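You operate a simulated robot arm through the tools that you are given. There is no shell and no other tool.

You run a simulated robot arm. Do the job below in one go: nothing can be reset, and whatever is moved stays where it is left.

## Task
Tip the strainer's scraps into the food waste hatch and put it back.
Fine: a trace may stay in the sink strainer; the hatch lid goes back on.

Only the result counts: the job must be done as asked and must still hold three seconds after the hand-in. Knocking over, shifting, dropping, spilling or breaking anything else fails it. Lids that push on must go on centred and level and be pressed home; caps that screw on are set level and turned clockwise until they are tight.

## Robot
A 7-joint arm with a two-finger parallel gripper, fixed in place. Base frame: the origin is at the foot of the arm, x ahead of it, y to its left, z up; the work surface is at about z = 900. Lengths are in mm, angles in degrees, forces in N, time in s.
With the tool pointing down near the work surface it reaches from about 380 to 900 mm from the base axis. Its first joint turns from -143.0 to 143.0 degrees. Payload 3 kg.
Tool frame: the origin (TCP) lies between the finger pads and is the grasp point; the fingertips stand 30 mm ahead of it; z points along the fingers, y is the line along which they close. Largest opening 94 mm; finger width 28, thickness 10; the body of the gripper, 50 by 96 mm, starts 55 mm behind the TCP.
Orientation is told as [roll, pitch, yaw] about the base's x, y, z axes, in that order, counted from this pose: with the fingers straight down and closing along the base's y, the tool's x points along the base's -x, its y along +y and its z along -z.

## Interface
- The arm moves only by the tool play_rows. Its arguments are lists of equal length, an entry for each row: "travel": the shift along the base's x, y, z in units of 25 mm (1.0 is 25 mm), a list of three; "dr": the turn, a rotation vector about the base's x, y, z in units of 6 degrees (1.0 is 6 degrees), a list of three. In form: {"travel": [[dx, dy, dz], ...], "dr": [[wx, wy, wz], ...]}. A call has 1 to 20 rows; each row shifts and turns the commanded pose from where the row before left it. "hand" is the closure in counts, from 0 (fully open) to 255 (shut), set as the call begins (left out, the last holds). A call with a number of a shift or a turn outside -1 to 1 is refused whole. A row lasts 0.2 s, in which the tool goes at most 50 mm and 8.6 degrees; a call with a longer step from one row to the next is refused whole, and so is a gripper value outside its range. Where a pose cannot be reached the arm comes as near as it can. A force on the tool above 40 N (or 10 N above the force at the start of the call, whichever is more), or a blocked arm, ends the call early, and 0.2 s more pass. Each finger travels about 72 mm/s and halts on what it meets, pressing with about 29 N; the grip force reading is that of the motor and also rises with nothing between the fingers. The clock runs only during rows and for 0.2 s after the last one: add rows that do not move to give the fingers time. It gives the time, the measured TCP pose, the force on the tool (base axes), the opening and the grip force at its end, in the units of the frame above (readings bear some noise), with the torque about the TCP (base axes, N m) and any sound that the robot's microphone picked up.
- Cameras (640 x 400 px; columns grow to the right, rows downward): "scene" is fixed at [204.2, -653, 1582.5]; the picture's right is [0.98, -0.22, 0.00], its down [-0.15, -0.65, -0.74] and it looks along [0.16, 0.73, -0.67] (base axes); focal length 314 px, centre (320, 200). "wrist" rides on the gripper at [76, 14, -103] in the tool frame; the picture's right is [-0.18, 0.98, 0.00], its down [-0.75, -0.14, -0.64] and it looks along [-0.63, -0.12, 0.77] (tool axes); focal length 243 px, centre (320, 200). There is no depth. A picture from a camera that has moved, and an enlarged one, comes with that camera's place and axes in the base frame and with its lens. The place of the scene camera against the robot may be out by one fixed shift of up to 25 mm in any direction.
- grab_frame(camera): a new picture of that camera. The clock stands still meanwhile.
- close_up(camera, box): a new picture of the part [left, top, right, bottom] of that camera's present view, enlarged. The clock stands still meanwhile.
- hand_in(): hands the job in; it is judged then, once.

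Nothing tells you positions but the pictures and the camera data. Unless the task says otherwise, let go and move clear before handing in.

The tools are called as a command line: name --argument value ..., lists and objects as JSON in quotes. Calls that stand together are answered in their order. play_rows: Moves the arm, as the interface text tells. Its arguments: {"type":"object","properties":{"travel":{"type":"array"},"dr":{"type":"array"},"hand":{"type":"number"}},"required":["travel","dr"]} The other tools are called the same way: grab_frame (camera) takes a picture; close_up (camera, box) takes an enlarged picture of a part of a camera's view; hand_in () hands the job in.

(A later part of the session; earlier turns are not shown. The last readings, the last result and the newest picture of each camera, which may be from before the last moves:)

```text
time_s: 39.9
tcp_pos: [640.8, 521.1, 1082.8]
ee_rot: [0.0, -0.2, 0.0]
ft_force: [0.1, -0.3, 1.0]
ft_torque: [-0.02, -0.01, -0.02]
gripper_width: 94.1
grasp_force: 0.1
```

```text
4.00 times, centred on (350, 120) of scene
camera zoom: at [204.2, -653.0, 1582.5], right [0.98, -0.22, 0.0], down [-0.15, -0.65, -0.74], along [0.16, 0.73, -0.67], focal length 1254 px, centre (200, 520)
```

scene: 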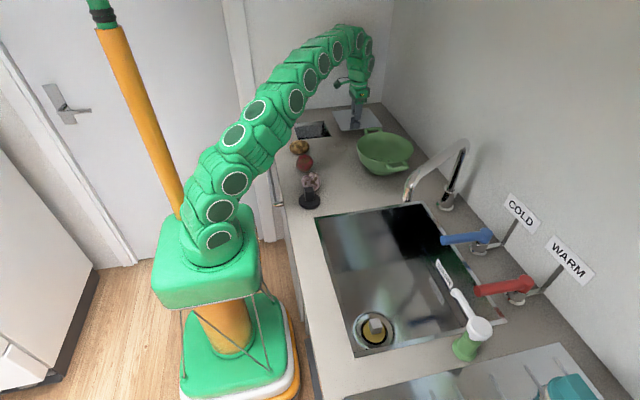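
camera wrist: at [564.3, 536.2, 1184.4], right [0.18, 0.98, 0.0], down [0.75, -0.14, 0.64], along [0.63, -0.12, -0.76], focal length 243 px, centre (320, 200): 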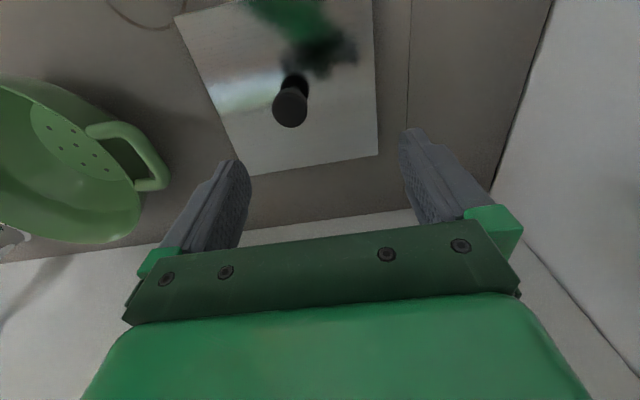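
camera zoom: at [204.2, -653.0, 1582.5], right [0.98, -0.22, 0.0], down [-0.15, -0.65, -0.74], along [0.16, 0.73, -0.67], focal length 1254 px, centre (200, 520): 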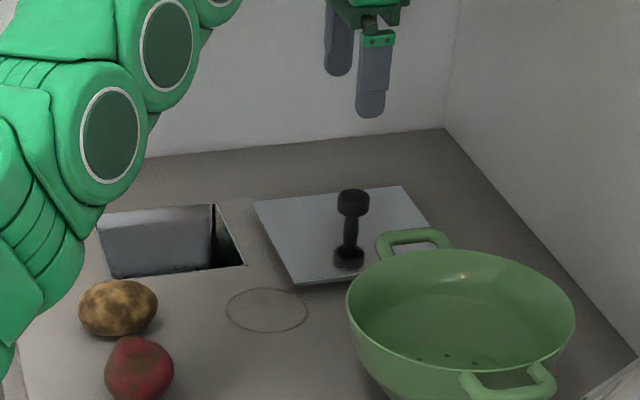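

The lid now lies flat at about (643, 491), roughly 30 mm nearer than where I set it, dragged when the fingers opened, but clear of the colander. Next I'll go back to the strainer at height, turning to yaw -90.

play_rows --travel '[[0, 0, 1], [0, 0, 1], [0, 0, 1], [-0.76, -0.68, 0.04], [-0.76, -0.68, 0.04], [-0.76, -0.68, 0.04], [-0.76, -0.68, 0.04], [-0.76, -0.68, 0.04], [-0.76, -0.68, 0.04], [-0.76, -0.68, 0.04], [-0.76, -0.68, 0.04], [-0.76, -0.68, 0.04], [-0.76, -0.68, 0.04], [0, 0, 0]]' --dr '[[0, 0, 0], [0, 0, 0], [0, 0, 0], [0, 0, 0], [0, 0, 0], [0, 0, 0], [0, 0, 0], [0, 0, 0], [0, 0, 0], [0, 0, 0], [0, 0, 0], [0, 0, 0], [0, 0, 0], [0, 0, 0]]'

play_rows --travel '[[0, -1, 0], [0, -1, 0], [0, -1, 0], [0, -1, 0], [0, -1, 0], [0, -1, 0], [0, -1, 0], [0, -1, 0], [0, -1, 0], [0, -1, 0], [0, -1, 0], [0, -1, 0], [0, -1, 0], [0, -1, 0], [0, -1, 0], [0, -1, 0], [0, -1, 0], [0, -1, 0], [0, -1, 0], [0, -1, 0]]' --dr '[[0, 0, -0.75], [0, 0, -0.75], [0, 0, -0.75], [0, 0, -0.75], [0, 0, -0.75], [0, 0, -0.75], [0, 0, -0.75], [0, 0, -0.75], [0, 0, -0.75], [0, 0, -0.75], [0, 0, -0.75], [0, 0, -0.75], [0, 0, -0.75], [0, 0, -0.75], [0, 0, -0.75], [0, 0, -0.75], [0, 0, -0.75], [0, 0, -0.75], [0, 0, -0.75], [0, 0, -0.75]]'

play_rows --travel '[[0, -1, 0], [0, -1, 0], [0, -1, 0], [0, -1, 0], [0, -1, -0.5], [0, 0, -1], [0, 0, -1], [0, 0, -1], [0, 0, -1], [0, 0, -1], [0, 0, -1], [0, 0, 0]]' --dr '[[0, 0, 0], [0, 0, 0], [0, 0, 0], [0, 0, 0], [0, 0, 0], [0, 0, 0], [0, 0, 0], [0, 0, 0], [0, 0, 0], [0, 0, 0], [0, 0, 0], [0, 0, 0]]'

grab_frame --camera "wrist"

close_up --camera "wrist" --box '[240, 0, 420, 120]'

grab_frame --camera "scene"

```text
time_s: 42.9
tcp_pos: [448.1, 349.0, 1127.9]
ee_rot: [0.1, -0.3, 0.0]
ft_force: [1.5, -0.1, 1.6]
ft_torque: [-0.01, 0.01, 0.01]
gripper_width: 93.9
grasp_force: 0.2
out of reach, approached as far as the arm can: row 2, 3
```

```text
time_s: 47.1
tcp_pos: [448.9, -150.7, 1127.5]
ee_rot: [0.2, -0.1, -90.1]
ft_force: [-0.7, 0.7, -0.4]
ft_torque: [0.0, -0.01, 0.0]
gripper_width: 94.0
grasp_force: 0.1
```

```text
time_s: 49.7
tcp_pos: [446.9, -273.7, 965.6]
ee_rot: [0.2, -0.2, -90.1]
ft_force: [-0.5, -0.5, -0.3]
ft_torque: [0.01, -0.02, -0.01]
gripper_width: 94.1
grasp_force: 0.1
```

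```text
taken
camera wrist: at [461.3, -198.1, 1066.9], right [0.98, -0.18, 0.0], down [-0.14, -0.75, 0.64], along [-0.12, -0.63, -0.76], focal length 243 px, centre (320, 200)
```

wrist: 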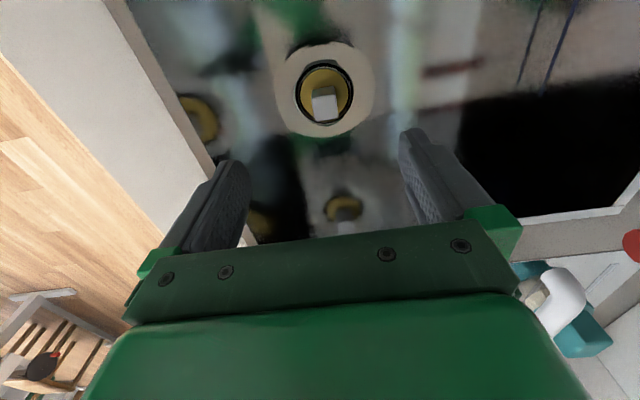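

```text
3.33 times, centred on (330, 60) of wrist
camera zoom: at [461.3, -198.1, 1066.9], right [0.98, -0.18, 0.0], down [-0.14, -0.75, 0.64], along [-0.12, -0.63, -0.76], focal length 809 px, centre (287, 667)
```

zoom: 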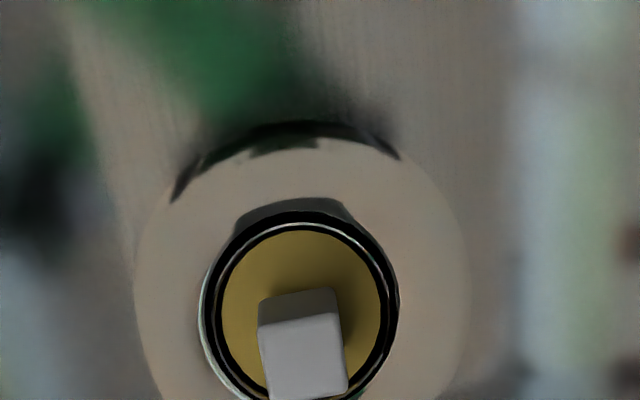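

```text
taken
```

scene: 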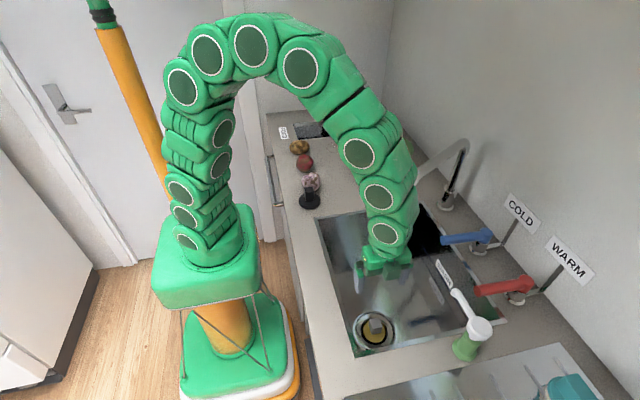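

Strainer handle re-measured at about (450, -291), top near z 791–800. Descending with open fingers straddling it, stopping above for a check.

play_rows --travel '[[0.1, -0.68, 0], [0, 0, -1], [0, 0, -1], [0, 0, -1], [0, 0, -1], [0, 0, -1], [0, 0, -0.6], [0, 0, 0]]' --dr '[[0, 0, 0], [0, 0, 0], [0, 0, 0], [0, 0, 0], [0, 0, 0], [0, 0, 0], [0, 0, 0], [0, 0, 0]]'

grab_frame --camera "wrist"

close_up --camera "scene" --box '[330, 260, 450, 360]'

```text
time_s: 51.5
tcp_pos: [449.8, -293.1, 825.8]
ee_rot: [0.2, -0.3, -90.1]
ft_force: [0.3, 0.1, 0.0]
ft_torque: [0.01, 0.01, -0.03]
gripper_width: 93.9
grasp_force: 0.0
```

```text
taken
camera wrist: at [463.8, -216.1, 926.3], right [0.98, -0.18, 0.0], down [-0.14, -0.75, 0.64], along [-0.12, -0.63, -0.76], focal length 243 px, centre (320, 200)
```

wrist: 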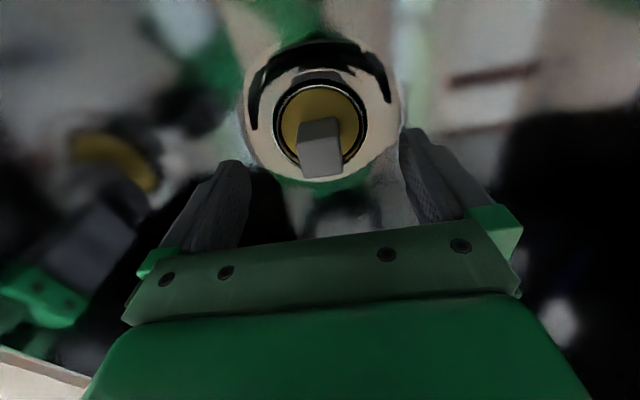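

```text
4.00 times, centred on (390, 310) of scene
camera zoom: at [204.2, -653.0, 1582.5], right [0.98, -0.22, 0.0], down [-0.15, -0.65, -0.74], along [0.16, 0.73, -0.67], focal length 1254 px, centre (40, -240)
```

zoom: 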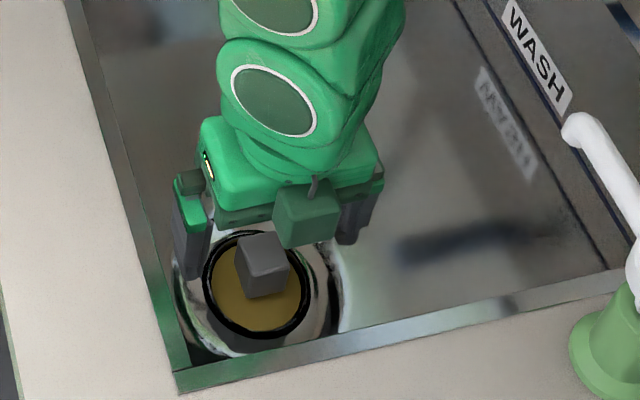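

Handle sits between the fingers. Lowering to grasp height (TCP z about 796) and closing.

play_rows --travel '[[0, 0.04, -0.5], [0, 0, -0.4], [0, 0, -0.3], [0, 0, 0]]' --dr '[[0, 0, 0], [0, 0, 0], [0, 0, 0], [0, 0, 0]]'

play_rows --travel '[[0, 0, 0], [0, 0, 0], [0, 0, 0], [0, 0, 0], [0, 0, 0], [0, 0, 0], [0, 0, 0]]' --dr '[[0, 0, 0], [0, 0, 0], [0, 0, 0], [0, 0, 0], [0, 0, 0], [0, 0, 0], [0, 0, 0]]' --hand 255

grab_frame --camera "wrist"

close_up --camera "scene" --box '[340, 270, 420, 350]'

```text
time_s: 52.5
tcp_pos: [449.9, -292.1, 796.7]
ee_rot: [0.1, -0.3, -90.0]
ft_force: [-0.5, 0.5, 0.7]
ft_torque: [-0.02, -0.02, 0.0]
gripper_width: 94.2
grasp_force: 0.0
```

```text
time_s: 54.1
tcp_pos: [449.0, -291.4, 795.5]
ee_rot: [0.2, -0.2, -90.0]
ft_force: [-0.2, 0.6, 0.3]
ft_torque: [-0.02, 0.03, 0.02]
gripper_width: 31.3
grasp_force: 28.8
```

```text
taken
camera wrist: at [463.7, -214.7, 897.0], right [0.98, -0.18, 0.0], down [-0.14, -0.75, 0.64], along [-0.12, -0.63, -0.76], focal length 243 px, centre (320, 200)
```

wrist: 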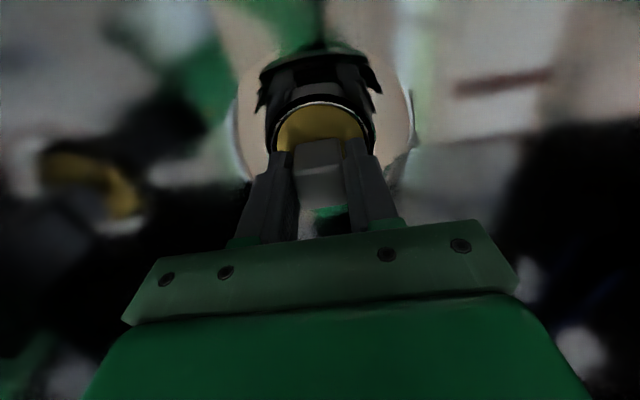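

```text
5.00 times, centred on (380, 310) of scene
camera zoom: at [204.2, -653.0, 1582.5], right [0.98, -0.22, 0.0], down [-0.15, -0.65, -0.74], along [0.16, 0.73, -0.67], focal length 1568 px, centre (20, -350)
```

zoom: 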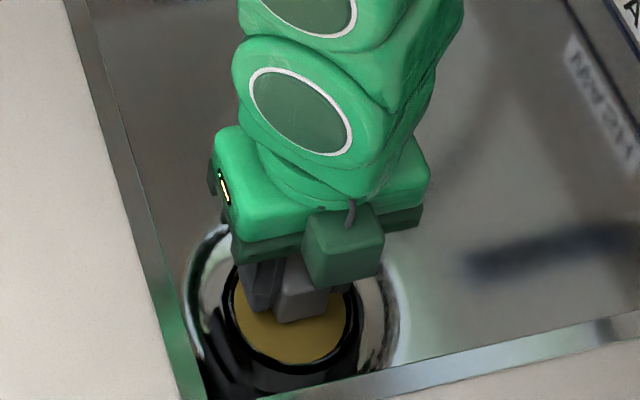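

Handle gripped (31 mm). Lifting in small steps while watching the force.

play_rows --travel '[[0, 0, 0.1]]' --dr '[[0, 0, 0]]'

play_rows --travel '[[0, 0, 0.1]]' --dr '[[0, 0, 0]]'

play_rows --travel '[[0, 0, 0.1]]' --dr '[[0, 0, 0]]'

play_rows --travel '[[0, 0, 0.1], [0, 0, 0.1]]' --dr '[[0, 0, 0], [0, 0, 0]]'

grab_frame --camera "wrist"

close_up --camera "scene" --box '[340, 270, 420, 350]'

```text
time_s: 54.5
tcp_pos: [449.7, -290.8, 798.9]
ee_rot: [0.2, -0.2, -90.0]
ft_force: [0.5, 0.3, -0.9]
ft_torque: [-0.01, 0.03, 0.0]
gripper_width: 31.2
grasp_force: 29.2
```

```text
time_s: 54.9
tcp_pos: [449.3, -291.0, 801.1]
ee_rot: [0.2, -0.1, -90.0]
ft_force: [0.2, -0.5, -0.4]
ft_torque: [-0.03, 0.04, 0.03]
gripper_width: 31.5
grasp_force: 28.6
```

```text
time_s: 55.3
tcp_pos: [450.8, -291.7, 803.3]
ee_rot: [0.2, -0.3, -90.0]
ft_force: [-0.4, -0.4, -0.5]
ft_torque: [-0.02, 0.02, 0.01]
gripper_width: 31.3
grasp_force: 28.8
```

```text
time_s: 55.9
tcp_pos: [449.5, -291.1, 807.8]
ee_rot: [0.2, -0.1, -90.0]
ft_force: [0.4, 0.1, -1.4]
ft_torque: [0.01, 0.0, 0.02]
gripper_width: 31.2
grasp_force: 28.7
```

```text
taken
camera wrist: at [464.0, -214.8, 909.6], right [0.98, -0.18, 0.0], down [-0.14, -0.75, 0.64], along [-0.12, -0.63, -0.76], focal length 243 px, centre (320, 200)
```

wrist: 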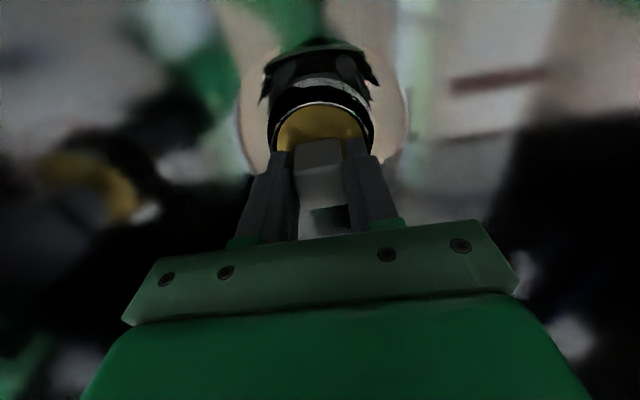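

```text
5.00 times, centred on (380, 310) of scene
camera zoom: at [204.2, -653.0, 1582.5], right [0.98, -0.22, 0.0], down [-0.15, -0.65, -0.74], along [0.16, 0.73, -0.67], focal length 1568 px, centre (20, -350)
```

zoom: 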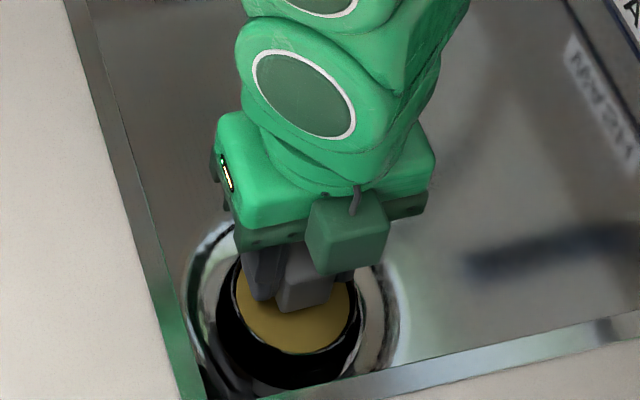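

The strainer comes up with the grip. Continuing the lift gently and keeping it level.

play_rows --travel '[[0, 0, 0.15], [0, 0, 0.2], [0, 0, 0.25], [0, 0, 0.3], [0, 0, 0.3], [0, 0, 0.3], [0, 0, 0.3], [0, 0, 0.3], [0, 0, 0.3], [0, 0, 0.3], [0, 0, 0.3], [0, 0, 0.2], [0, 0, 0.1]]' --dr '[[0, 0, 0], [0, 0, 0], [0, 0, 0], [0, 0, 0], [0, 0, 0], [0, 0, 0], [0, 0, 0], [0, 0, 0], [0, 0, 0], [0, 0, 0], [0, 0, 0], [0, 0, 0], [0, 0, 0]]'

grab_frame --camera "wrist"

close_up --camera "scene" --box '[330, 240, 430, 360]'

```text
time_s: 58.7
tcp_pos: [450.2, -290.9, 892.1]
ee_rot: [0.1, -0.2, -90.0]
ft_force: [-0.9, -0.2, 0.2]
ft_torque: [-0.03, 0.01, 0.0]
gripper_width: 31.3
grasp_force: 28.9
```

```text
taken
camera wrist: at [464.0, -214.9, 992.1], right [0.98, -0.18, 0.0], down [-0.14, -0.75, 0.65], along [-0.12, -0.63, -0.76], focal length 243 px, centre (320, 200)
```

wrist: 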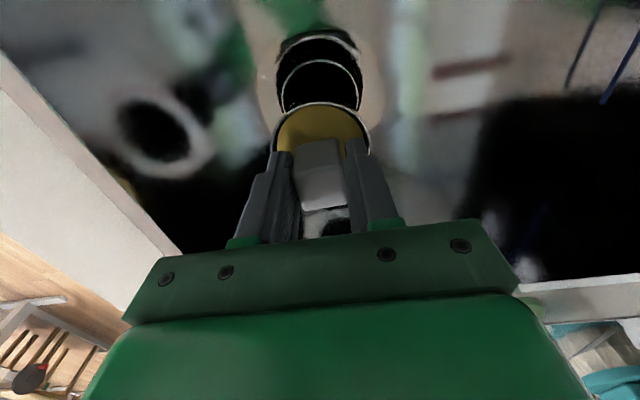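

```text
3.33 times, centred on (380, 300) of scene
camera zoom: at [204.2, -653.0, 1582.5], right [0.98, -0.22, 0.0], down [-0.15, -0.65, -0.74], along [0.16, 0.73, -0.67], focal length 1045 px, centre (120, -133)
```

zoom: 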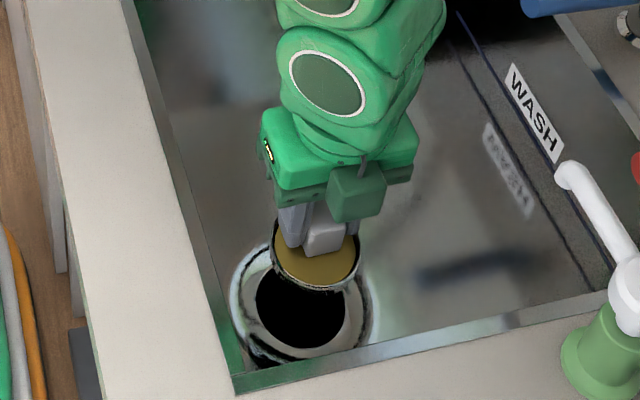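

Strainer is out of the drain, level and stable in the grip. Continuing up to about z 1100.

play_rows --travel '[[0, 0, 0.2], [0, 0, 0.35], [0, 0, 0.45], [0, 0, 0.45], [0, 0, 0.45], [0, 0, 0.45], [0, 0, 0.45], [0, 0, 0.45], [0, 0, 0.45], [0, 0, 0.45], [0, 0, 0.45], [0, 0, 0.45], [0, 0, 0.45], [0, 0, 0.45], [0, 0, 0.45], [0, 0, 0.45], [0, 0, 0.45], [0, 0, 0.45], [0, 0, 0.35], [0, 0, 0.15]]' --dr '[[0, 0, 0], [0, 0, 0], [0, 0, 0], [0, 0, 0], [0, 0, 0], [0, 0, 0], [0, 0, 0], [0, 0, 0], [0, 0, 0], [0, 0, 0], [0, 0, 0], [0, 0, 0], [0, 0, 0], [0, 0, 0], [0, 0, 0], [0, 0, 0], [0, 0, 0], [0, 0, 0], [0, 0, 0], [0, 0, 0]]'

grab_frame --camera "wrist"

close_up --camera "scene" --box '[300, 130, 460, 260]'

```text
time_s: 62.9
tcp_pos: [449.0, -291.5, 1095.9]
ee_rot: [0.1, -0.1, -89.9]
ft_force: [0.5, 0.0, -0.7]
ft_torque: [-0.04, 0.0, 0.02]
gripper_width: 31.1
grasp_force: 29.5
```

```text
taken
camera wrist: at [464.0, -214.7, 1197.2], right [0.98, -0.18, 0.0], down [-0.14, -0.75, 0.64], along [-0.12, -0.63, -0.76], focal length 243 px, centre (320, 200)
```

wrist: 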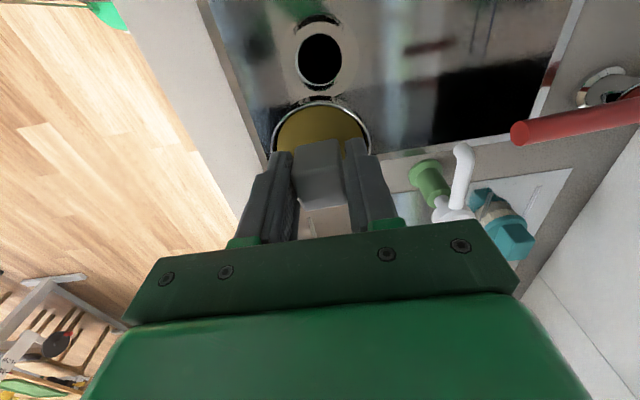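

```text
3.08 times, centred on (380, 195) of scene
camera zoom: at [204.2, -653.0, 1582.5], right [0.98, -0.22, 0.0], down [-0.15, -0.65, -0.74], along [0.16, 0.73, -0.67], focal length 965 px, centre (135, 215)
```

zoom: 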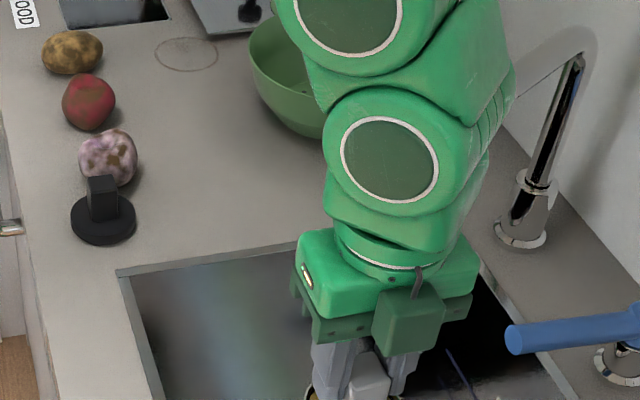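

Strainer is secure and level at z 1096. Now carrying it slowly along x≈450 towards the hatch while turning to yaw 0.

play_rows --travel '[[0, 0.2, 0], [0, 0.4, 0], [0, 0.55, 0], [0, 0.55, 0], [0, 0.55, 0], [0, 0.55, 0], [0, 0.55, 0], [0, 0.55, 0], [0, 0.55, 0], [0, 0.55, 0], [0, 0.55, 0], [0, 0.55, 0], [0, 0.55, 0], [0, 0.55, 0], [0, 0.55, 0], [0, 0.55, 0], [0, 0.55, 0], [0, 0.55, 0], [0, 0.55, 0], [0, 0.55, 0]]' --dr '[[0, 0, 0.1], [0, 0, 0.2], [0, 0, 0.25], [0, 0, 0.25], [0, 0, 0.25], [0, 0, 0.25], [0, 0, 0.25], [0, 0, 0.25], [0, 0, 0.25], [0, 0, 0.25], [0, 0, 0.25], [0, 0, 0.25], [0, 0, 0.25], [0, 0, 0.25], [0, 0, 0.25], [0, 0, 0.25], [0, 0, 0.25], [0, 0, 0.25], [0, 0, 0.25], [0, 0, 0.25]]'

play_rows --travel '[[0, 0.55, 0], [0, 0.55, 0], [0, 0.55, 0], [0, 0.55, 0], [0, 0.55, 0], [0, 0.55, 0], [0, 0.55, 0], [0, 0.55, 0], [0, 0.55, 0], [0, 0.55, 0], [0, 0.55, 0], [0, 0.55, 0], [0, 0.55, 0], [0, 0.55, 0], [0, 0.55, 0], [0, 0.55, 0], [0, 0.55, 0], [0, 0.55, 0], [0, 0.55, 0], [0, 0.55, 0]]' --dr '[[0, 0, 0.25], [0, 0, 0.25], [0, 0, 0.25], [0, 0, 0.25], [0, 0, 0.25], [0, 0, 0.25], [0, 0, 0.25], [0, 0, 0.25], [0, 0, 0.25], [0, 0, 0.25], [0, 0, 0.25], [0, 0, 0.25], [0, 0, 0.25], [0, 0, 0.25], [0, 0, 0.25], [0, 0, 0.25], [0, 0, 0.25], [0, 0, 0.25], [0, 0, 0.25], [0, 0, 0.25]]'

grab_frame --camera "wrist"

grab_frame --camera "scene"

```text
time_s: 67.1
tcp_pos: [450.2, -27.8, 1097.6]
ee_rot: [0.2, -0.1, -61.2]
ft_force: [0.1, -0.4, -0.2]
ft_torque: [-0.01, -0.01, 0.01]
gripper_width: 31.1
grasp_force: 29.6
```

```text
time_s: 71.3
tcp_pos: [449.5, 249.0, 1095.8]
ee_rot: [0.2, -0.1, -31.3]
ft_force: [-0.8, -0.4, -0.7]
ft_torque: [-0.01, -0.04, 0.02]
gripper_width: 31.4
grasp_force: 29.3
```

```text
taken
camera wrist: at [391.7, 300.3, 1197.5], right [0.67, 0.75, 0.0], down [0.57, -0.51, 0.64], along [0.48, -0.43, -0.76], focal length 243 px, centre (320, 200)
```

wrist: 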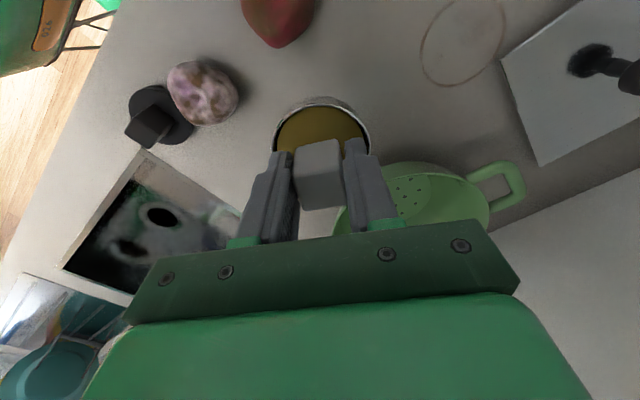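

```text
taken
```

scene: 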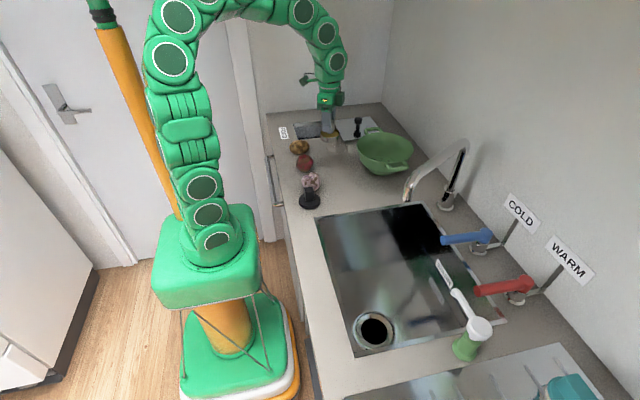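

Good so far. Finishing the travel to (449, 525) above the hatch with yaw 0.

play_rows --travel '[[0, 0.58, 0], [0, 0.58, 0], [0, 0.58, 0], [0, 0.58, 0], [0, 0.58, 0], [0, 0.58, 0], [0, 0.58, 0], [0, 0.58, 0], [0, 0.58, 0], [0, 0.58, 0], [0, 0.58, 0], [0, 0.58, 0], [0, 0.58, 0], [0, 0.58, 0], [0, 0.58, 0], [0, 0.58, 0], [0, 0.58, 0], [0, 0.58, 0], [0, 0.4, 0], [0, 0.2, 0]]' --dr '[[0, 0, 0.26], [0, 0, 0.26], [0, 0, 0.26], [0, 0, 0.26], [0, 0, 0.26], [0, 0, 0.26], [0, 0, 0.26], [0, 0, 0.26], [0, 0, 0.26], [0, 0, 0.26], [0, 0, 0.26], [0, 0, 0.26], [0, 0, 0.26], [0, 0, 0.26], [0, 0, 0.26], [0, 0, 0.26], [0, 0, 0.26], [0, 0, 0.26], [0, 0, 0.26], [0, 0, 0.26]]'

play_rows --travel '[[0, 0, -0.15], [0, 0, -0.3], [0, 0, -0.4], [0, 0, -0.4], [0, 0, -0.3], [0, 0, -0.2], [0, 0, 0]]' --dr '[[0, 0, 0], [0, 0, 0], [0, 0, 0], [0, 0, 0], [0, 0, 0], [0, 0, 0], [0, 0, 0]]'

grab_frame --camera "wrist"

close_up --camera "scene" --box '[260, 50, 400, 170]'

```text
time_s: 75.5
tcp_pos: [449.7, 522.4, 1096.7]
ee_rot: [0.0, -0.2, -0.1]
ft_force: [-0.5, -0.1, -1.0]
ft_torque: [0.01, -0.02, -0.01]
gripper_width: 30.9
grasp_force: 29.5
```

```text
time_s: 77.1
tcp_pos: [451.8, 524.0, 1052.6]
ee_rot: [0.3, -0.2, 0.1]
ft_force: [-0.3, 0.3, -1.9]
ft_torque: [-0.02, -0.01, 0.03]
gripper_width: 30.9
grasp_force: 29.0
```

```text
taken
camera wrist: at [373.3, 538.2, 1153.6], right [0.18, 0.98, 0.0], down [0.75, -0.14, 0.64], along [0.63, -0.12, -0.76], focal length 243 px, centre (320, 200)
```

wrist: 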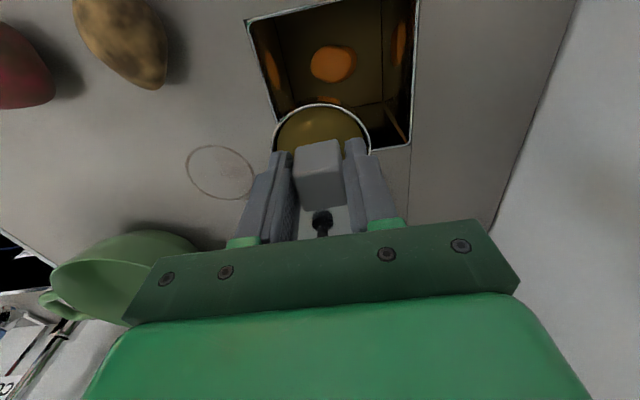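

```text
3.33 times, centred on (330, 110) of scene
camera zoom: at [204.2, -653.0, 1582.5], right [0.98, -0.22, 0.0], down [-0.15, -0.65, -0.74], along [0.16, 0.73, -0.67], focal length 1045 px, centre (287, 500)
```

zoom: 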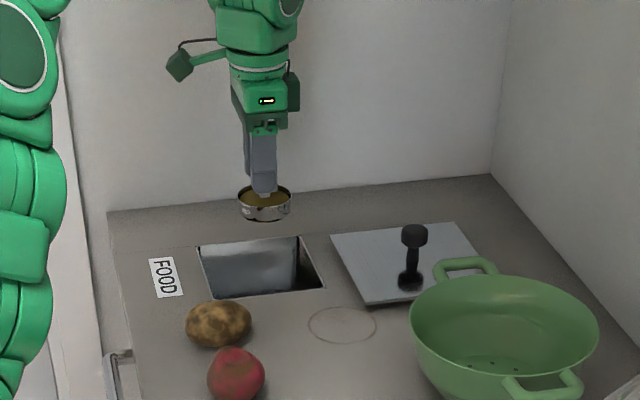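

Strainer is over the hatch opening (x 377–522, y 474–612). Starting to tip it slowly about the base x axis (mouth toward -y), first to 45°.

play_rows --travel '[[0, 0, 0], [0, 0, 0], [0, 0, 0], [0, 0, 0], [0, 0, 0], [0, 0, 0], [0, 0, 0], [0, 0, 0], [0, 0, 0], [0, 0, 0], [0, 0, 0], [0, 0, 0], [0, 0, 0], [0, 0, 0]]' --dr '[[0.3, 0, 0], [0.6, 0, 0], [0.6, 0, 0], [0.6, 0, 0], [0.6, 0, 0], [0.6, 0, 0], [0.6, 0, 0], [0.6, 0, 0], [0.6, 0, 0], [0.6, 0, 0], [0.6, 0, 0], [0.6, 0, 0], [0.6, 0, 0], [0, 0, 0]]'

grab_frame --camera "wrist"

grab_frame --camera "scene"

close_up --camera "scene" --box '[260, 50, 400, 170]'

```text
time_s: 80.1
tcp_pos: [451.7, 524.8, 1052.7]
ee_rot: [45.2, -0.2, -0.2]
ft_force: [-0.9, -0.3, 0.2]
ft_torque: [-0.02, 0.0, 0.05]
gripper_width: 30.9
grasp_force: 29.0
```

```text
taken
camera wrist: at [373.6, 461.6, 1134.0], right [0.18, 0.69, 0.7], down [0.75, -0.56, 0.35], along [0.63, 0.46, -0.62], focal length 243 px, centre (320, 200)
```

wrist: 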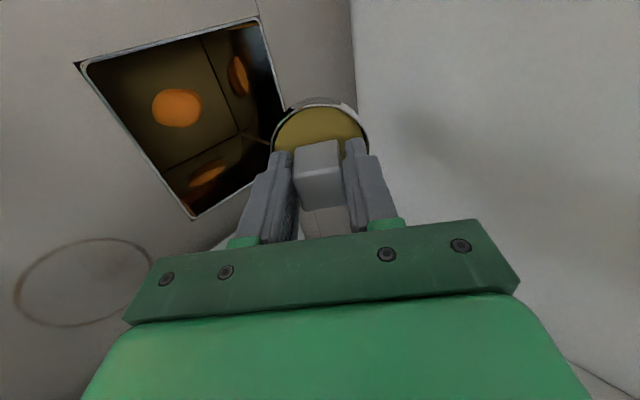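

```text
taken
```

scene: 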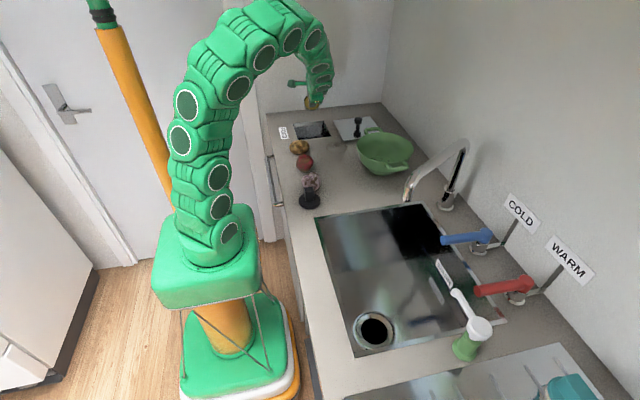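

```text
3.33 times, centred on (330, 110) of scene
camera zoom: at [204.2, -653.0, 1582.5], right [0.98, -0.22, 0.0], down [-0.15, -0.65, -0.74], along [0.16, 0.73, -0.67], focal length 1045 px, centre (287, 500)
```

zoom: 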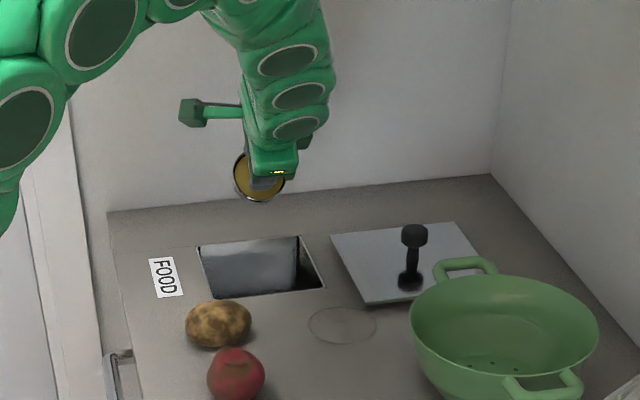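

Tilt to 45° works with nothing spilled yet. Continuing to 90°.

play_rows --travel '[[0, 0, 0], [0, 0, 0], [0, 0, 0], [0, 0, 0], [0, 0, 0], [0, 0, 0], [0, 0, 0], [0, 0, 0], [0, 0, 0], [0, 0, 0], [0, 0, 0], [0, 0, 0], [0, 0, 0], [0, 0, 0], [0, 0, 0]]' --dr '[[0.3, 0, 0], [0.6, 0, 0], [0.6, 0, 0], [0.6, 0, 0], [0.6, 0, 0], [0.6, 0, 0], [0.6, 0, 0], [0.6, 0, 0], [0.6, 0, 0], [0.6, 0, 0], [0.6, 0, 0], [0.6, 0, 0], [0.6, 0, 0], [0, 0, 0], [0, 0, 0]]'

grab_frame --camera "wrist"

grab_frame --camera "scene"

close_up --camera "scene" --box '[260, 50, 400, 170]'

```text
time_s: 83.3
tcp_pos: [444.7, 525.2, 1052.2]
ee_rot: [87.3, 0.0, 0.9]
ft_force: [-0.6, 0.2, -0.5]
ft_torque: [0.0, -0.01, 0.0]
gripper_width: 27.2
grasp_force: 28.6
out of reach, approached as far as the arm can: row 9
```

```text
taken
camera wrist: at [370.0, 421.3, 1070.2], right [0.19, 0.05, 0.98], down [0.76, -0.64, -0.11], along [0.62, 0.77, -0.15], focal length 243 px, centre (320, 200)
```

wrist: 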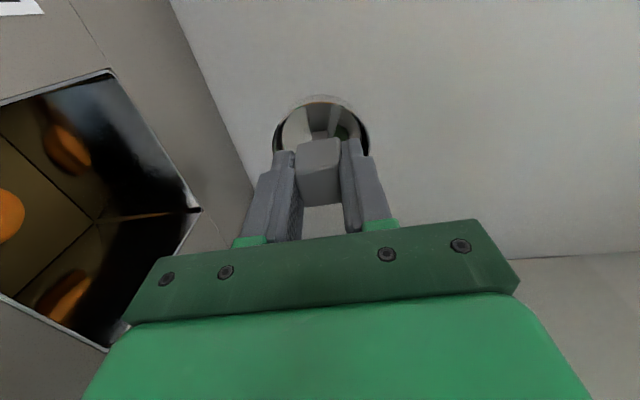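

```text
taken
```

scene: 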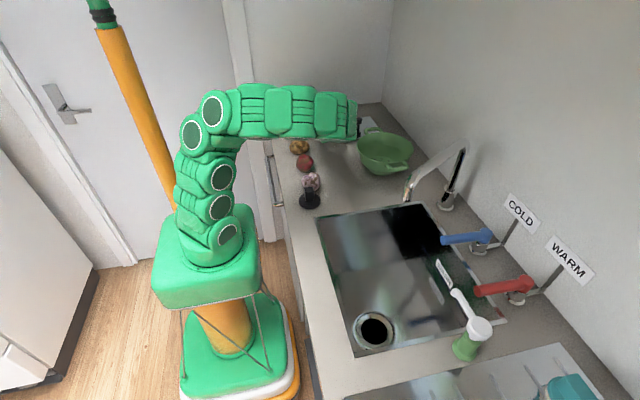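

```text
3.33 times, centred on (330, 110) of scene
camera zoom: at [204.2, -653.0, 1582.5], right [0.98, -0.22, 0.0], down [-0.15, -0.65, -0.74], along [0.16, 0.73, -0.67], focal length 1045 px, centre (287, 500)
```

zoom: 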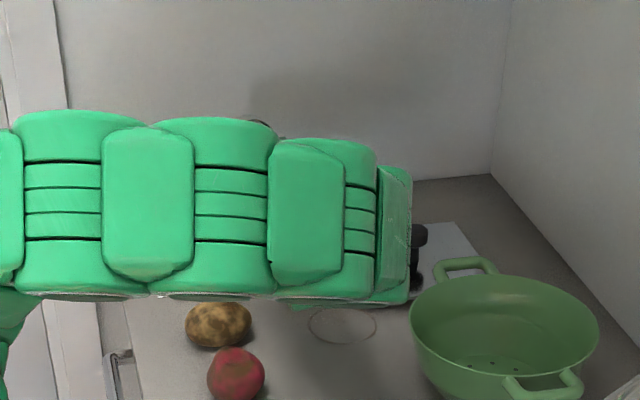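

The cup looks empty now, but the arm took a strange configuration and the grip width changed to 27 mm. Checking the grip and the surroundings.

close_up --camera "wrist" --box '[230, 70, 410, 210]'

close_up --camera "wrist" --box '[0, 50, 240, 350]'

close_up --camera "scene" --box '[160, 60, 420, 260]'

```text
2.86 times, centred on (320, 140) of wrist
camera zoom: at [370.0, 421.3, 1070.2], right [0.19, 0.05, 0.98], down [0.76, -0.64, -0.11], along [0.62, 0.77, -0.15], focal length 693 px, centre (320, 371)
```

zoom: 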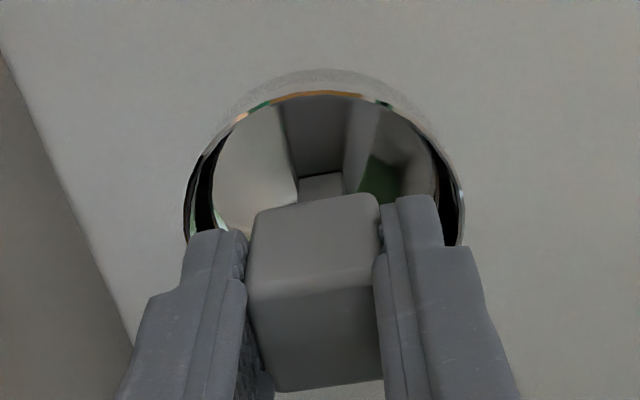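

```text
1.33 times, centred on (120, 200) of wrist
camera zoom: at [370.0, 421.3, 1070.2], right [0.19, 0.05, 0.98], down [0.76, -0.64, -0.11], along [0.62, 0.77, -0.15], focal length 324 px, centre (587, 200)
```

zoom: 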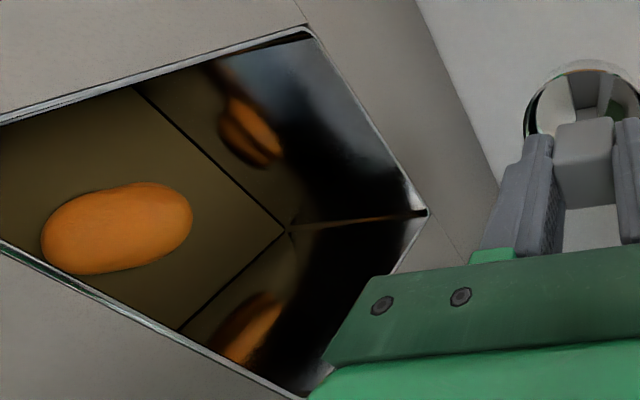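

```text
2.00 times, centred on (290, 160) of scene
camera zoom: at [204.2, -653.0, 1582.5], right [0.98, -0.22, 0.0], down [-0.15, -0.65, -0.74], along [0.16, 0.73, -0.67], focal length 627 px, centre (380, 280)
```

zoom: 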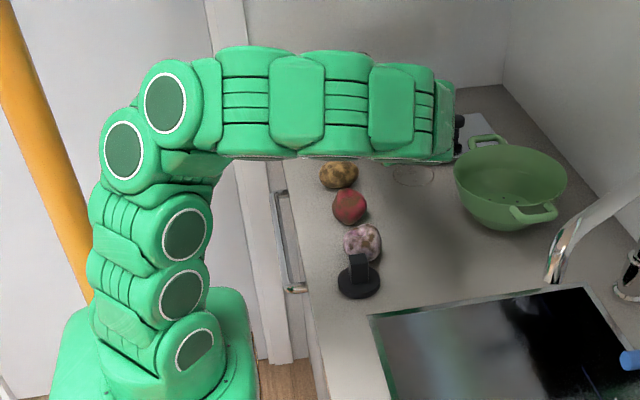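

The strainer is empty, nothing visible on the counter, and the handle has merely squared itself in the pads. Now rotating back upright slowly along the reverse path.

play_rows --travel '[[0, 0, 0], [0, 0, 0], [0, 0, 0], [0, 0, 0], [0, 0, 0], [0, 0, 0], [0, 0, 0], [0, 0, 0], [0, 0, 0], [0, 0, 0], [0, 0, 0], [0, 0, 0], [0, 0, 0], [0, 0, 0], [0, 0, 0]]' --dr '[[-0.25, 0, 0], [-0.5, 0, 0], [-0.5, 0, 0], [-0.5, 0, 0], [-0.5, 0, 0], [-0.5, 0, 0], [-0.5, 0, 0], [-0.5, 0, 0], [-0.5, 0, 0], [-0.5, 0, 0], [-0.5, 0, 0], [-0.5, 0, 0], [-0.5, 0, 0], [-0.5, 0, 0], [0, 0, 0]]'

grab_frame --camera "wrist"

grab_frame --camera "scene"

```text
time_s: 86.5
tcp_pos: [443.9, 525.0, 1050.7]
ee_rot: [46.7, 0.6, 0.6]
ft_force: [0.5, 1.0, -0.3]
ft_torque: [-0.03, -0.02, 0.03]
gripper_width: 26.8
grasp_force: 29.1
```

```text
taken
camera wrist: at [369.8, 458.6, 1132.1], right [0.19, 0.67, 0.71], down [0.76, -0.56, 0.33], along [0.62, 0.49, -0.62], focal length 243 px, centre (320, 200)
```

wrist: 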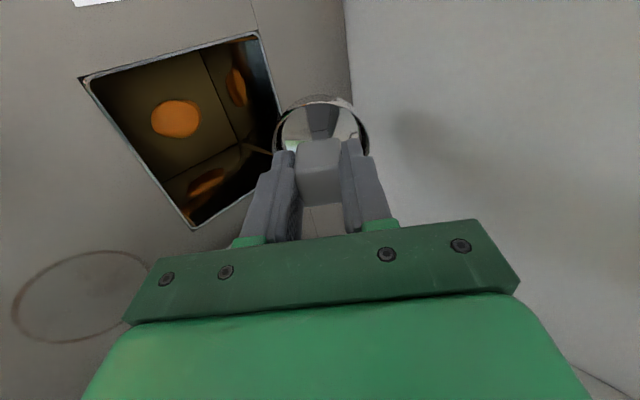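

```text
taken
```

scene: 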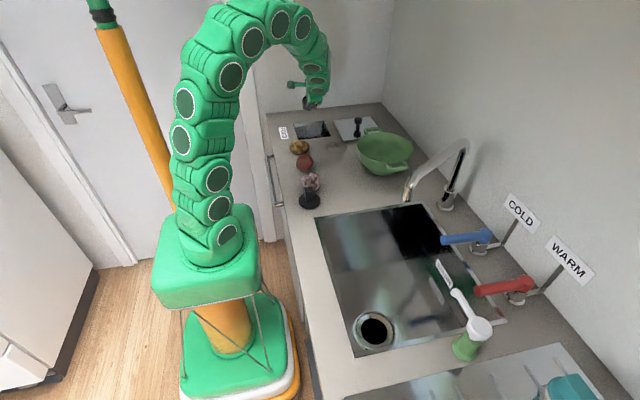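

Cup is clearly empty and the arm is back to its normal shape. Finishing upright.

play_rows --travel '[[0, 0, 0], [0, 0, 0], [0, 0, 0], [0, 0, 0], [0, 0, 0], [0, 0, 0], [0, 0, 0], [0, 0, 0], [0, 0, 0], [0, 0, 0], [0, 0, 0], [0, 0, 0], [0, 0, 0], [0, 0, 0], [0, 0, 0], [0, 0, 0], [0, 0, 0], [0, 0, 0]]' --dr '[[-0.25, 0, 0], [-0.5, 0, 0], [-0.5, 0, 0], [-0.5, 0, 0], [-0.5, 0, 0], [-0.5, 0, 0], [-0.5, 0, 0], [-0.5, 0, 0], [-0.5, 0, 0], [-0.5, 0, 0], [-0.5, 0, 0], [-0.5, 0, 0], [-0.5, 0, 0], [-0.5, 0, 0], [-0.5, 0, 0], [-0.5, 0, 0], [0, 0, 0], [0, 0, 0]]'

grab_frame --camera "wrist"

close_up --camera "scene" --box '[260, 50, 400, 170]'

close_up --camera "scene" --box '[300, 85, 340, 125]'

```text
time_s: 90.3
tcp_pos: [445.2, 524.4, 1052.4]
ee_rot: [0.5, 1.0, -0.1]
ft_force: [0.1, 0.0, 0.1]
ft_torque: [-0.01, -0.01, -0.02]
gripper_width: 26.9
grasp_force: 28.8
```

```text
taken
camera wrist: at [369.8, 538.2, 1154.5], right [0.19, 0.98, 0.0], down [0.76, -0.15, 0.63], along [0.62, -0.11, -0.78], focal length 243 px, centre (320, 200)
```

wrist: 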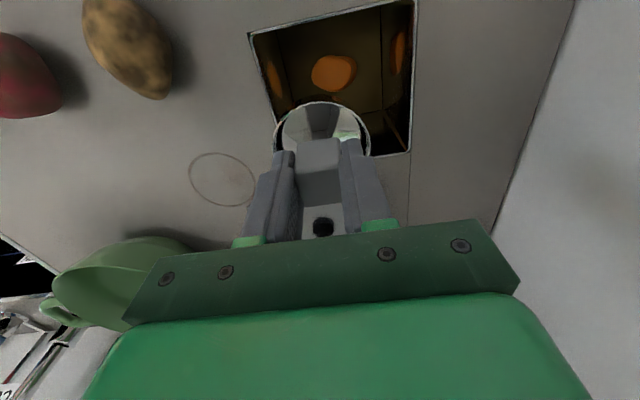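

```text
3.33 times, centred on (330, 110) of scene
camera zoom: at [204.2, -653.0, 1582.5], right [0.98, -0.22, 0.0], down [-0.15, -0.65, -0.74], along [0.16, 0.73, -0.67], focal length 1045 px, centre (287, 500)
```

zoom: 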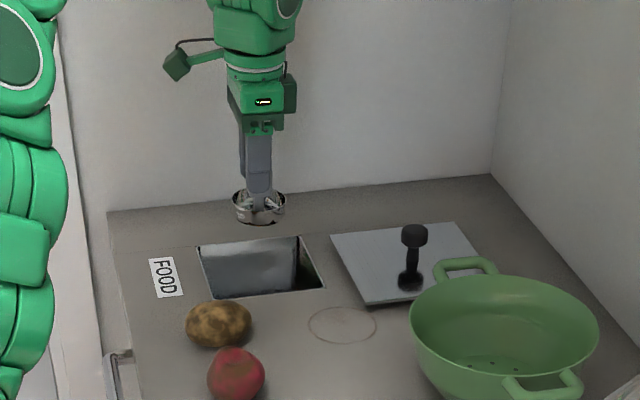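

```text
10.00 times, centred on (320, 105) of scene
camera zoom: at [204.2, -653.0, 1582.5], right [0.98, -0.22, 0.0], down [-0.15, -0.65, -0.74], along [0.16, 0.73, -0.67], focal length 3136 px, centre (320, 1150)
```

zoom: 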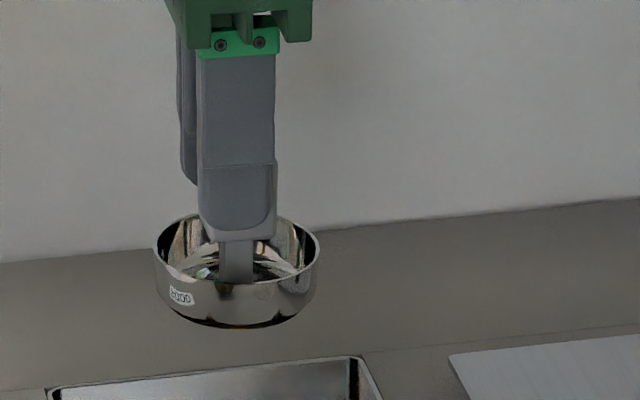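

Strainer is upright, empty, and nothing seems spilled. Lifting, trimming the small tilt, and carrying it back toward the drain while turning to yaw -90.

play_rows --travel '[[0, 0, 0.2], [0, 0, 0.4], [0, 0, 0.4], [0, 0, 0.4], [0, 0, 0.35], [0, -0.2, 0], [0, -0.4, 0], [0, -0.55, 0], [0, -0.6, 0], [0, -0.6, 0], [0, -0.6, 0], [0, -0.6, 0], [0, -0.6, 0], [0, -0.6, 0], [0, -0.6, 0], [0, -0.6, 0], [0, -0.6, 0], [0, -0.6, 0], [0, -0.6, 0], [0, -0.6, 0]]' --dr '[[-0.04, -0.08, 0], [-0.04, -0.08, 0], [0, 0, 0], [0, 0, 0], [0, 0, 0], [0, 0, -0.1], [0, 0, -0.2], [0, 0, -0.25], [0, 0, -0.3], [0, 0, -0.3], [0, 0, -0.3], [0, 0, -0.3], [0, 0, -0.3], [0, 0, -0.3], [0, 0, -0.3], [0, 0, -0.3], [0, 0, -0.3], [0, 0, -0.3], [0, 0, -0.3], [0, 0, -0.3]]'

play_rows --travel '[[0, -0.6, 0], [0, -0.6, 0], [0, -0.6, 0], [0, -0.6, 0], [0, -0.6, 0], [0, -0.6, 0], [0, -0.6, 0], [0, -0.6, 0], [0, -0.6, 0], [0, -0.6, 0], [0, -0.6, 0], [0, -0.6, 0], [0, -0.6, 0], [0, -0.6, 0], [0, -0.6, 0], [0, -0.6, 0], [0, -0.6, 0], [0, -0.6, 0], [0, -0.6, 0], [0, -0.6, 0]]' --dr '[[0, 0, -0.3], [0, 0, -0.3], [0, 0, -0.3], [0, 0, -0.3], [0, 0, -0.3], [0, 0, -0.3], [0, 0, -0.3], [0, 0, -0.3], [0, 0, -0.3], [0, 0, -0.3], [0, 0, -0.3], [0, 0, -0.3], [0, 0, -0.3], [0, 0, -0.3], [0, 0, -0.3], [0, 0, -0.3], [0, 0, -0.3], [0, 0, -0.3], [0, 0, -0.3], [0, 0, -0.3]]'

grab_frame --camera "scene"

```text
time_s: 94.5
tcp_pos: [444.6, 314.4, 1095.4]
ee_rot: [-0.1, 0.0, -24.9]
ft_force: [0.5, -0.4, -0.3]
ft_torque: [-0.01, 0.0, 0.05]
gripper_width: 27.0
grasp_force: 29.3
```

```text
time_s: 98.7
tcp_pos: [444.4, 15.8, 1095.6]
ee_rot: [-0.2, 0.0, -60.9]
ft_force: [0.0, -0.9, 0.0]
ft_torque: [-0.01, -0.02, 0.04]
gripper_width: 27.0
grasp_force: 29.5
```

```text
taken
```

scene: 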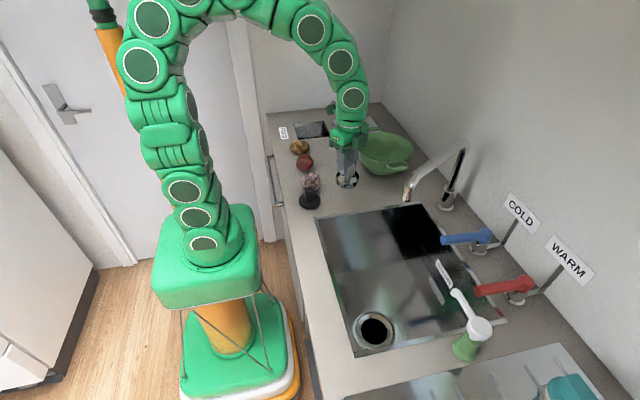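

play_rows --travel '[[0.02, -0.65, 0], [0.02, -0.65, 0], [0.02, -0.65, 0], [0.02, -0.65, 0], [0.02, -0.65, 0], [0.02, -0.65, 0], [0.02, -0.65, 0], [0.02, -0.65, 0], [0.02, -0.65, 0], [0.02, -0.65, 0], [0, -0.65, 0], [0, -0.65, 0], [0, -0.65, 0], [0, -0.65, 0], [0, -0.65, 0], [0, -0.65, 0], [0, -0.65, 0], [0, -0.65, 0], [0, -0.4, 0], [0, -0.19, 0]]' --dr '[[0, 0, -0.2425], [0, 0, -0.2425], [0, 0, -0.2425], [0, 0, -0.2425], [0, 0, -0.2425], [0, 0, -0.2425], [0, 0, -0.2425], [0, 0, -0.2425], [0, 0, -0.2425], [0, 0, -0.2425], [0, 0, -0.2425], [0, 0, -0.2425], [0, 0, -0.2425], [0, 0, -0.2425], [0, 0, -0.2425], [0, 0, -0.2425], [0, 0, -0.2425], [0, 0, -0.2425], [0, 0, -0.2425], [0, 0, -0.2425]]'

play_rows --travel '[[0, 0, 0], [0, 0, 0]]' --dr '[[0, 0, 0], [0, 0, 0]]'

grab_frame --camera "wrist"

close_up --camera "wrist" --box '[240, 0, 400, 120]'

grab_frame --camera "scene"

```text
time_s: 102.9
tcp_pos: [448.6, -289.5, 1095.4]
ee_rot: [0.0, 0.0, -90.2]
ft_force: [-0.3, -0.7, -0.6]
ft_torque: [-0.02, 0.0, -0.01]
gripper_width: 27.2
grasp_force: 28.9
```

```text
time_s: 103.5
tcp_pos: [449.1, -291.0, 1095.8]
ee_rot: [-0.1, 0.0, -90.2]
ft_force: [0.5, -0.4, -1.5]
ft_torque: [0.02, 0.0, 0.01]
gripper_width: 27.0
grasp_force: 28.5
```

```text
taken
camera wrist: at [463.8, -214.8, 1197.1], right [0.98, -0.19, 0.0], down [-0.14, -0.75, 0.64], along [-0.12, -0.63, -0.77], focal length 243 px, centre (320, 200)
```

wrist: 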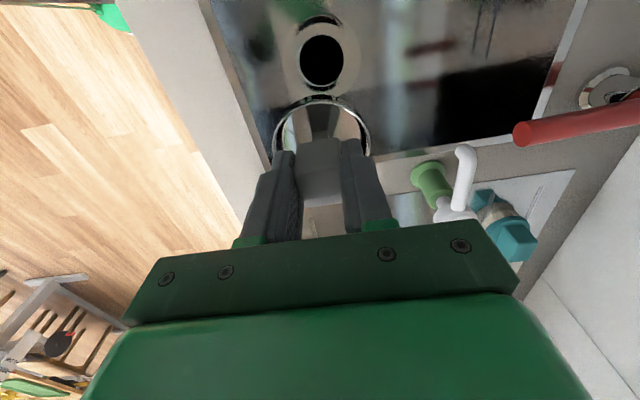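

```text
3.33 times, centred on (320, 60) of wrist
camera zoom: at [463.8, -214.8, 1197.1], right [0.98, -0.19, 0.0], down [-0.14, -0.75, 0.64], along [-0.12, -0.63, -0.77], focal length 809 px, centre (320, 667)
```

zoom: 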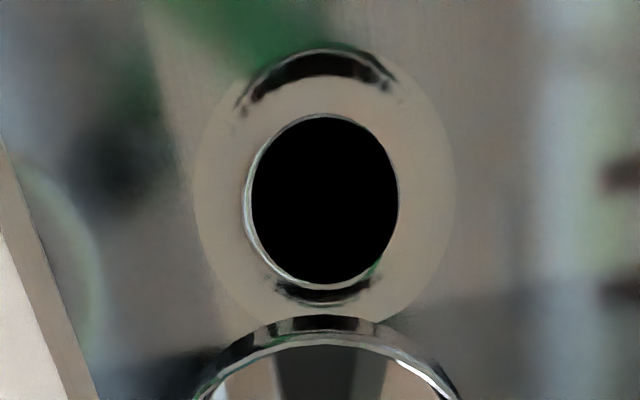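

```text
taken
```

scene: 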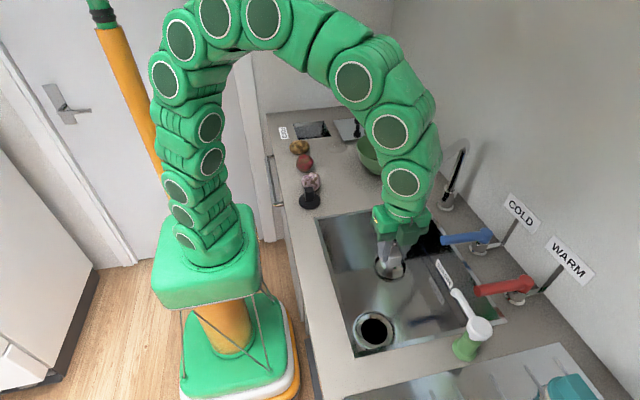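

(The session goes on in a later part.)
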